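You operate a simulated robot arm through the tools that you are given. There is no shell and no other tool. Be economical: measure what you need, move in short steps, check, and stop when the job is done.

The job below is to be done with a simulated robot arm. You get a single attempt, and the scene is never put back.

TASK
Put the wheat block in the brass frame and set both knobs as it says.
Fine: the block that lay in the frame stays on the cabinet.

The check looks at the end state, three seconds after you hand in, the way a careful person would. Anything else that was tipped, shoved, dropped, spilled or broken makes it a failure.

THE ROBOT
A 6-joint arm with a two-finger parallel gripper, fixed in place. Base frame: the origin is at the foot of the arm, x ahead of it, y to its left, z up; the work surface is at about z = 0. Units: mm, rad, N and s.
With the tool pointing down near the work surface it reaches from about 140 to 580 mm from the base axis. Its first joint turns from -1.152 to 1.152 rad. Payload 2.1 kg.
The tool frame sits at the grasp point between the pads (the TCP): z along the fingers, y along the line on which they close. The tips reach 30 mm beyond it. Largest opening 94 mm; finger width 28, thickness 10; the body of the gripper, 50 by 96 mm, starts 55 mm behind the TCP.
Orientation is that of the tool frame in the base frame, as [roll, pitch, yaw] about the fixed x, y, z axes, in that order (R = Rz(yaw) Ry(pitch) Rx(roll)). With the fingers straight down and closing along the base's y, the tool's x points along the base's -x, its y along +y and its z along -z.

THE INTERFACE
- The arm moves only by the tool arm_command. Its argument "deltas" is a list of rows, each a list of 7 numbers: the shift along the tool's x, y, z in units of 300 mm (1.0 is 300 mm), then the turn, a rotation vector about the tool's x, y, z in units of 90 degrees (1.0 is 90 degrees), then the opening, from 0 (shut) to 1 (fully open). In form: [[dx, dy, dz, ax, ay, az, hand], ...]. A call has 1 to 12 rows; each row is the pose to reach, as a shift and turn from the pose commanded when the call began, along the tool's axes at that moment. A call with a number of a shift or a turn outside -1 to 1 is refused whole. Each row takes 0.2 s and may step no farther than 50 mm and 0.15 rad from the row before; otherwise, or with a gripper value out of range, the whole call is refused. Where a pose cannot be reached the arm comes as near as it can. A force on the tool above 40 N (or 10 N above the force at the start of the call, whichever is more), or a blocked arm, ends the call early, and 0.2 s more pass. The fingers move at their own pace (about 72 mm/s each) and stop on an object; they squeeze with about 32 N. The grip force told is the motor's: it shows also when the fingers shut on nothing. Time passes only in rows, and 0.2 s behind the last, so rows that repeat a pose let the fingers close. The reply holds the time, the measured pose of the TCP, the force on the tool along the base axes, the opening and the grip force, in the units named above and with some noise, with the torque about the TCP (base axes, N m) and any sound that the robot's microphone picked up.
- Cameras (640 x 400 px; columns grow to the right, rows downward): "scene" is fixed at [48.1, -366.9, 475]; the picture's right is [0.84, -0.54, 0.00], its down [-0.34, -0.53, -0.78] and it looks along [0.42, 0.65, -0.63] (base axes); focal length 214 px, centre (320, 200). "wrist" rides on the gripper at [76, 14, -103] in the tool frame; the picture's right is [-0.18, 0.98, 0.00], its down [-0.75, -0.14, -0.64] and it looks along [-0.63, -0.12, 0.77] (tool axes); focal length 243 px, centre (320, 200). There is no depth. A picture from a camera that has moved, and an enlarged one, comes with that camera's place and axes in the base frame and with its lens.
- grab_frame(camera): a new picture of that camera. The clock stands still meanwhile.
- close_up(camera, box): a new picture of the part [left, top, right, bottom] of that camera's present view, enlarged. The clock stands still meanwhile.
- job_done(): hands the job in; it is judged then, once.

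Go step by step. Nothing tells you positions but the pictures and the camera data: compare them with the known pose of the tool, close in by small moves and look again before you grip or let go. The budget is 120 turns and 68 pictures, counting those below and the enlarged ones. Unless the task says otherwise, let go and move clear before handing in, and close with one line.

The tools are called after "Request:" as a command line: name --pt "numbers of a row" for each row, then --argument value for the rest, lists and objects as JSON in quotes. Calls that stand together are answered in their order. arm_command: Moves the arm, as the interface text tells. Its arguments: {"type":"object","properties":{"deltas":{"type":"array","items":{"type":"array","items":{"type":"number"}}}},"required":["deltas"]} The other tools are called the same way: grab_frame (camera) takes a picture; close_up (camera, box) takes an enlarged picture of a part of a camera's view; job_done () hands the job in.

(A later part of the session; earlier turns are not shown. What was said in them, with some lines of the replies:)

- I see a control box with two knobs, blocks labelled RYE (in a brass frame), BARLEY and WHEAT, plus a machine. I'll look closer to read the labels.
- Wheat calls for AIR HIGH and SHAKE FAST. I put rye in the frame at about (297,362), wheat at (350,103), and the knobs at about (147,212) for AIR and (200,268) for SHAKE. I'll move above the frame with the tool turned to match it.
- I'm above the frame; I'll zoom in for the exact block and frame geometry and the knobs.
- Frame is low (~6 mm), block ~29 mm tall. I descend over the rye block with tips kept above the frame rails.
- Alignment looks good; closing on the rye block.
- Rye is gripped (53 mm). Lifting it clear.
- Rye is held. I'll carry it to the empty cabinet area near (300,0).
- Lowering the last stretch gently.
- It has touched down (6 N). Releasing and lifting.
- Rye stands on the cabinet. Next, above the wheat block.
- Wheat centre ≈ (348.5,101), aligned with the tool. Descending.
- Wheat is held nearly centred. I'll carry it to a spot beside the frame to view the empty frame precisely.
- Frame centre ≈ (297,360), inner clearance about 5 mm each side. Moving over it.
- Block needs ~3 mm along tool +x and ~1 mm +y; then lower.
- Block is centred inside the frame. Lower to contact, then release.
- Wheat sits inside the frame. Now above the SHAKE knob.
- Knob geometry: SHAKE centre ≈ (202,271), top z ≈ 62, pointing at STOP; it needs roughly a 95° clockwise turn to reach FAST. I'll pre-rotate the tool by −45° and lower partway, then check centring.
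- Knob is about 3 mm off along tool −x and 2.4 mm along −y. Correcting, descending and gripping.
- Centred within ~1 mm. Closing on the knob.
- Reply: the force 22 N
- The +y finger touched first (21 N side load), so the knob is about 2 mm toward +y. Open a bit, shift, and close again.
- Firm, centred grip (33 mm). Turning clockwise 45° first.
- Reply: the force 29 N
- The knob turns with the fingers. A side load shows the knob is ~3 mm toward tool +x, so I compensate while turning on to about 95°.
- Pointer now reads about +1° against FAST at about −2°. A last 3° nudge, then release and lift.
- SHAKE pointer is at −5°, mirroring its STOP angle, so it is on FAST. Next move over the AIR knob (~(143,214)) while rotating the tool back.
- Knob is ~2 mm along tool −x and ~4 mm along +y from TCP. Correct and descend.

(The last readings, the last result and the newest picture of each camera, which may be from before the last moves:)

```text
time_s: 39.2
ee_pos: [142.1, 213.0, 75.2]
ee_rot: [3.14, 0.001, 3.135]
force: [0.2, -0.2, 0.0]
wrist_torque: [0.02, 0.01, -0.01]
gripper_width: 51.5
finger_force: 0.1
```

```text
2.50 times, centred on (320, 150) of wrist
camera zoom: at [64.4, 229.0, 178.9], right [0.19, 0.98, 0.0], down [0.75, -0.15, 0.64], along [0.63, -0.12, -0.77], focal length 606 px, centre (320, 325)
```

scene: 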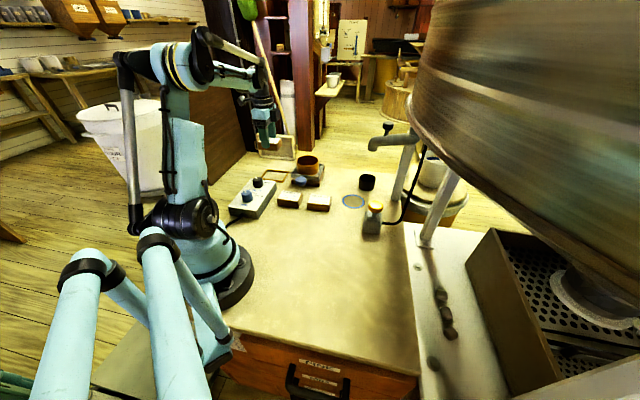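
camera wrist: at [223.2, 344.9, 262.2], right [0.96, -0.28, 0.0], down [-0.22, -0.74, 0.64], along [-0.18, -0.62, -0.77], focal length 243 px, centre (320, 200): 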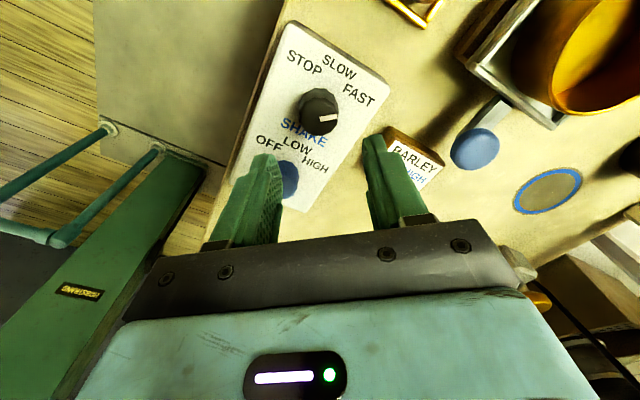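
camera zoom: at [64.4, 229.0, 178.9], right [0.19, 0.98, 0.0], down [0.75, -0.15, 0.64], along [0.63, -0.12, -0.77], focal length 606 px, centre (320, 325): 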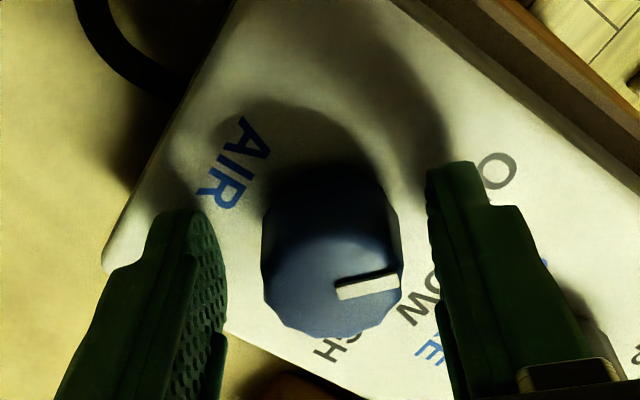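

Further correction: −3.6 mm tool x, +3.3 mm tool y; then close.

Request:
arm_command --pt "-0.012 0.011 0 0 0 0 0.55" --pt "-0.012 0.011 0 0 0 0 0.5" --pt "-0.012 0.011 0 0 0 0 0.4" --pt "-0.012 0.011 0 0 0 0 0.3" --pt "-0.012 0.011 0 0 0 0 0.25" --pt "-0.012 0.011 0 0 0 0 0.25"

Request:
close_up --camera "wrist" --box '[220, 70, 420, 230]'

```text
time_s: 40.6
ee_pos: [146.7, 216.7, 73.8]
ee_rot: [-3.137, -0.001, 3.134]
force: [3.4, -23.4, 4.1]
wrist_torque: [-0.51, 0.01, -0.01]
gripper_width: 33.4
finger_force: 44.5
```

```text
2.50 times, centred on (320, 150) of wrist
camera zoom: at [68.6, 231.8, 178.6], right [0.19, 0.98, 0.0], down [0.75, -0.14, 0.64], along [0.63, -0.13, -0.77], focal length 606 px, centre (320, 325)
```

zoom: 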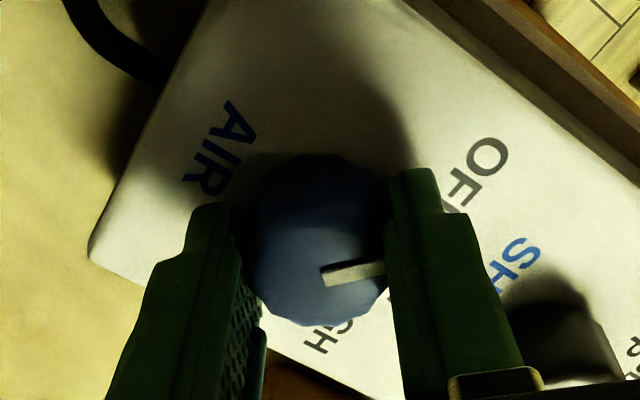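

Both fingers hold the blue knob; relieve the 23 N side load by ~1.8 mm and turn 45° clockwise.

Request:
arm_command --pt "0 -0.006 0 0 0 0 0.25" --pt "0 -0.0064 0 0 0 0.08 0.25" --pt "0 -0.0068 0 0 0 0.16 0.25" --pt "0 -0.0072 0 0 0 0.25 0.25" --pt "0.0005 -0.0076 0 0 0 0.33 0.25" --pt "0.0008 -0.008 0 0 0 0.41 0.25" --pt "0.001 -0.0083 0 0 0 0.5 0.25" --pt "0.001 -0.0083 0 0 0 0.5 0.25"

Request:
close_up --camera "wrist" --box '[220, 70, 420, 230]'

```text
time_s: 41.2
ee_pos: [146.8, 216.3, 75.5]
ee_rot: [-3.137, 0.0, 3.016]
force: [-1.8, 0.3, 4.4]
wrist_torque: [-0.03, -0.04, 0.04]
gripper_width: 33.6
finger_force: 44.8
stopped in row 3: the force on the tool passed its limit at 42 N (the readings are from after the stop); the commanded pose is now the measured one
```

```text
2.50 times, centred on (320, 150) of wrist
camera zoom: at [71.1, 240.6, 178.6], right [0.31, 0.95, -0.01], down [0.73, -0.23, 0.64], along [0.61, -0.2, -0.77], focal length 606 px, centre (320, 325)
```

zoom: 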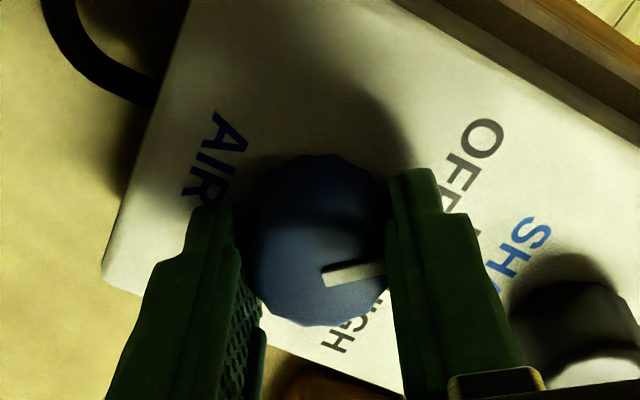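

The load is now near zero at the present pose and the knob has followed ~7°. Continue turning slowly from here without extra shift.

Request:
arm_command --pt "0 0 0 0 0 0.04 0.25" --pt "0 0 0 0 0 0.08 0.25" --pt "0 0 0 0 0 0.12 0.25" --pt "0 0 0 0 0 0.16 0.25" --pt "0 0 0 0 0 0.2 0.25" --pt "0 0 0 0 0 0.2 0.25"

```text
time_s: 42.6
ee_pos: [146.7, 216.8, 75.3]
ee_rot: [-3.137, 0.002, 2.701]
force: [7.4, -4.9, -2.9]
wrist_torque: [-0.12, 0.0, 0.01]
gripper_width: 33.2
finger_force: 45.0
```

Request:
arm_command --pt "-0.001 0 0 0 0 0.06 0.25" --pt "-0.002 -0.001 0 0 0 0.12 0.25" --pt "-0.003 -0.001 0 0 0 0.18 0.25" --pt "-0.003 -0.001 0 0 0 0.24 0.25" --pt "-0.003 -0.001 0 0 0 0.3 0.25" --pt "-0.003 -0.001 0 0 0 0.36 0.25" --pt "-0.003 -0.001 0 0 0 0.36 0.25"

```text
time_s: 43.6
ee_pos: [147.5, 217.4, 75.2]
ee_rot: [-3.132, -0.001, 2.381]
force: [-1.4, -0.9, 4.2]
wrist_torque: [0.04, 0.09, 0.0]
gripper_width: 33.1
finger_force: 45.6
stopped in row 4: the force on the tool passed its limit at 41 N (the readings are from after the stop); the commanded pose is now the measured one
```

Request:
close_up --camera "wrist" --box '[220, 70, 420, 230]'

Request:
arm_command --pt "0 0 0 0 0 0.03 0.25" --pt "0 0 0 0 0 0.06 0.25" --pt "0 0 0 0 0 0.09 0.25"

```text
2.50 times, centred on (320, 150) of wrist
camera zoom: at [100.1, 279.5, 178.5], right [0.81, 0.58, -0.01], down [0.45, -0.62, 0.64], along [0.37, -0.53, -0.77], focal length 606 px, centre (320, 325)
```

zoom: 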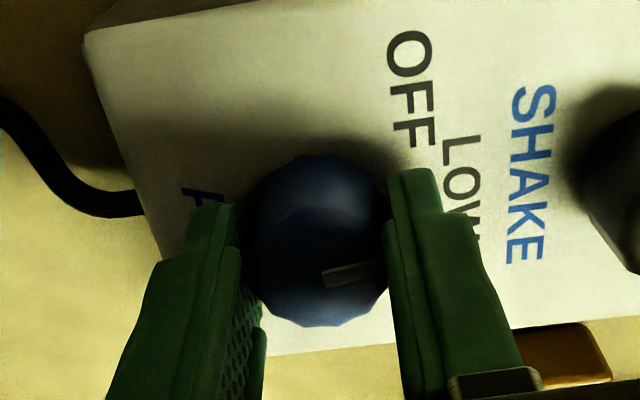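

```text
time_s: 44.4
ee_pos: [145.2, 216.6, 75.0]
ee_rot: [-3.131, 0.001, 2.239]
force: [1.1, -7.9, -9.3]
wrist_torque: [0.6, 0.37, 0.02]
gripper_width: 33.2
finger_force: 45.3
```

Continuing in small steps with a slight relieving shift.

Request:
arm_command --pt "0 -0.002 0 0 0 0.03 0.25" --pt "0 -0.002 0 0 0 0.07 0.25" --pt "0 -0.003 0 0 0 0.11 0.25" --pt "0 -0.003 0 0 0 0.15 0.25" --pt "0 -0.004 0 0 0 0.19 0.25" --pt "0 -0.004 0 0 0 0.23 0.25" --pt "0 -0.004 0 0 0 0.23 0.25"

```text
time_s: 46.0
ee_pos: [146.2, 216.8, 75.1]
ee_rot: [-3.135, 0.002, 1.876]
force: [4.4, 5.3, 38.6]
wrist_torque: [0.11, -0.17, -0.02]
gripper_width: 33.2
finger_force: 44.9
```

Vertical load has built up; raise ~2 mm first, then continue.

Request:
arm_command --pt "0 0 -0.004 0 0 0 0.25" --pt "0 0 -0.007 0 0 0 0.25"

```text
time_s: 46.6
ee_pos: [146.4, 215.7, 77.1]
ee_rot: [-3.135, 0.004, 1.879]
force: [10.2, 11.5, -24.6]
wrist_torque: [0.49, -0.24, -0.01]
gripper_width: 33.2
finger_force: 44.9
```

Request:
arm_command --pt "0 0 0.0025 0 0 0.02 0.25" --pt "0 0 0.0025 0 0 0.06 0.25" --pt "0 0 0.0025 0 0 0.1 0.25" --pt "0 -0.001 0.0025 0 0 0.14 0.25" --pt "0 -0.001 0.0025 0 0 0.14 0.25"

Request:
close_up --camera "wrist" --box '[220, 70, 420, 230]'

```text
time_s: 47.4
ee_pos: [145.9, 214.8, 75.9]
ee_rot: [-3.138, 0.006, 1.716]
force: [0.3, -0.9, 4.8]
wrist_torque: [0.36, -0.02, -0.01]
gripper_width: 32.9
finger_force: 45.3
stopped in row 4: the force on the tool passed its limit at 41 N (the readings are from after the stop); the commanded pose is now the measured one
```

```text
2.50 times, centred on (320, 150) of wrist
camera zoom: at [148.0, 293.5, 180.0], right [1.0, -0.04, 0.0], down [-0.03, -0.76, 0.65], along [-0.03, -0.65, -0.76], focal length 606 px, centre (320, 325)
```

zoom: 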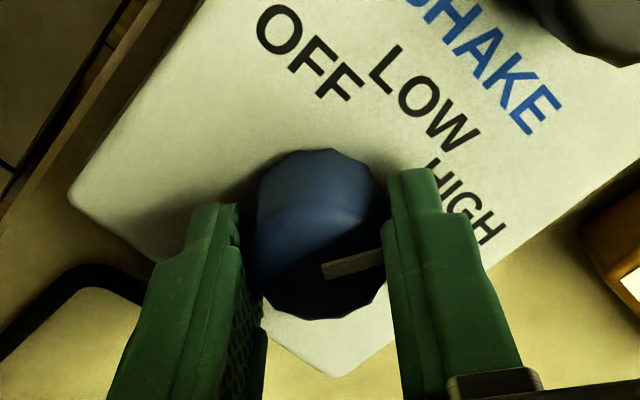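

Request:
arm_command --pt "0 0 0 0 0 0.03 0.25" --pt "0 0 0 0 0 0.06 0.25" --pt "0 0 0 0 0 0.09 0.25" --pt "0 0 0 0 0 0.09 0.25"

```text
time_s: 48.4
ee_pos: [147.4, 214.4, 76.5]
ee_rot: [-3.135, 0.007, 1.575]
force: [-2.6, 3.1, 11.7]
wrist_torque: [-0.42, -0.22, 0.0]
gripper_width: 32.6
finger_force: 44.9
```

Request:
arm_command --pt "0 0 -0.001 0 0 0.03 0.25" --pt "0 0 -0.001 0 0 0.06 0.25" --pt "0 0 -0.001 0 0 0.1 0.25" --pt "0 0 -0.001 0 0 0.1 0.25"

```text
time_s: 49.3
ee_pos: [145.3, 215.4, 77.1]
ee_rot: [-3.134, 0.007, 1.422]
force: [-1.9, -1.1, 4.2]
wrist_torque: [0.43, -0.11, 0.0]
gripper_width: 32.9
finger_force: 45.2
stopped in row 4: the force on the tool passed its limit at 40 N (the readings are from after the stop); the commanded pose is now the measured one
```

Turned ~98° in total. Release and lift to inspect.

Request:
arm_command --pt "0 0 0 0 0 0 0.35" --pt "0 0 0 0 0 0 0.5" --pt "0 0 0 0 0 0 0.55" --pt "0 0 0 0 0 0 0.55" --pt "0 0 -0.1 0 0 0 0.55" --pt "0 0 -0.2 0 0 0 0.55" --pt "0 0 -0.28 0 0 0 0.55"

Request:
close_up --camera "wrist" --box '[220, 20, 420, 160]'

```text
time_s: 50.9
ee_pos: [148.6, 215.4, 159.5]
ee_rot: [-3.134, 0.01, 1.424]
force: [0.1, -0.1, -0.1]
wrist_torque: [0.01, -0.05, -0.01]
gripper_width: 51.8
finger_force: 0.1
```

```text
2.86 times, centred on (320, 90) of wrist
camera zoom: at [173.4, 288.8, 262.8], right [0.94, -0.33, 0.0], down [-0.25, -0.72, 0.65], along [-0.22, -0.61, -0.76], focal length 693 px, centre (320, 514)
```

zoom: 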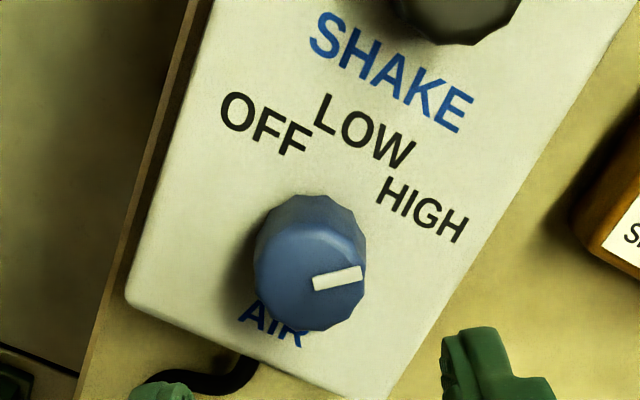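

AIR pointer is at about −4°, matching the HIGH position. I raise the arm clear and check the whole scene.

Request:
arm_command --pt "0 0 -0.12 0 0 0 0.7" --pt "0 0 -0.26 0 0 0 0.9" --pt "0 0 -0.4 0 0 0 1" --pt "0 0 -0.5 0 0 0 1"

Request:
grab_frame --camera "wrist"

Request:
close_up --camera "scene" --box '[220, 140, 420, 265]'

```text
time_s: 51.9
ee_pos: [146.7, 220.4, 309.6]
ee_rot: [-3.133, 0.008, 1.422]
force: [0.5, 0.1, -0.1]
wrist_torque: [0.03, -0.01, 0.05]
gripper_width: 94.2
finger_force: 0.0
```

```text
23 pictures are left
camera wrist: at [171.4, 293.9, 413.3], right [0.94, -0.33, 0.0], down [-0.25, -0.72, 0.65], along [-0.22, -0.61, -0.76], focal length 243 px, centre (320, 200)
```

wrist: 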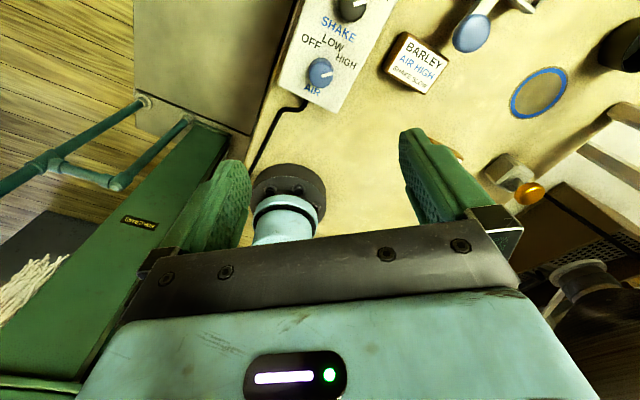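

```text
3.20 times, centred on (320, 202) of scene
camera zoom: at [48.1, -366.9, 475.0], right [0.84, -0.54, 0.0], down [-0.34, -0.53, -0.78], along [0.42, 0.65, -0.63], focal length 686 px, centre (320, 192)
```

zoom: 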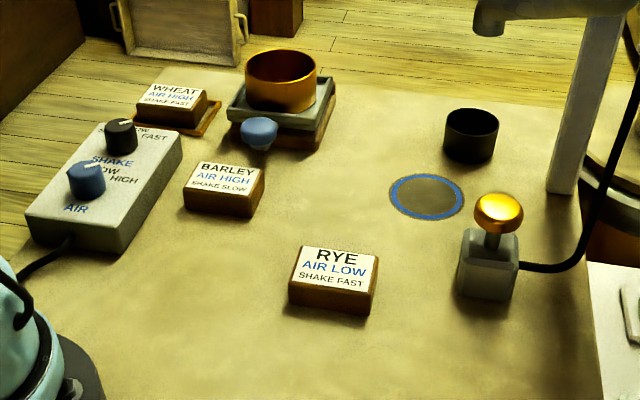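

Wheat is in the frame, both pointers are on HIGH and FAST, rye is on the cabinet, and nothing else has moved. The arm is clear, so I'm handing in.

Request:
job_done

```text
The job is handed in.
```

The wheat block is in the brass frame, AIR is set to HIGH and SHAKE to FAST, and the rye block is standing on the cabinet.
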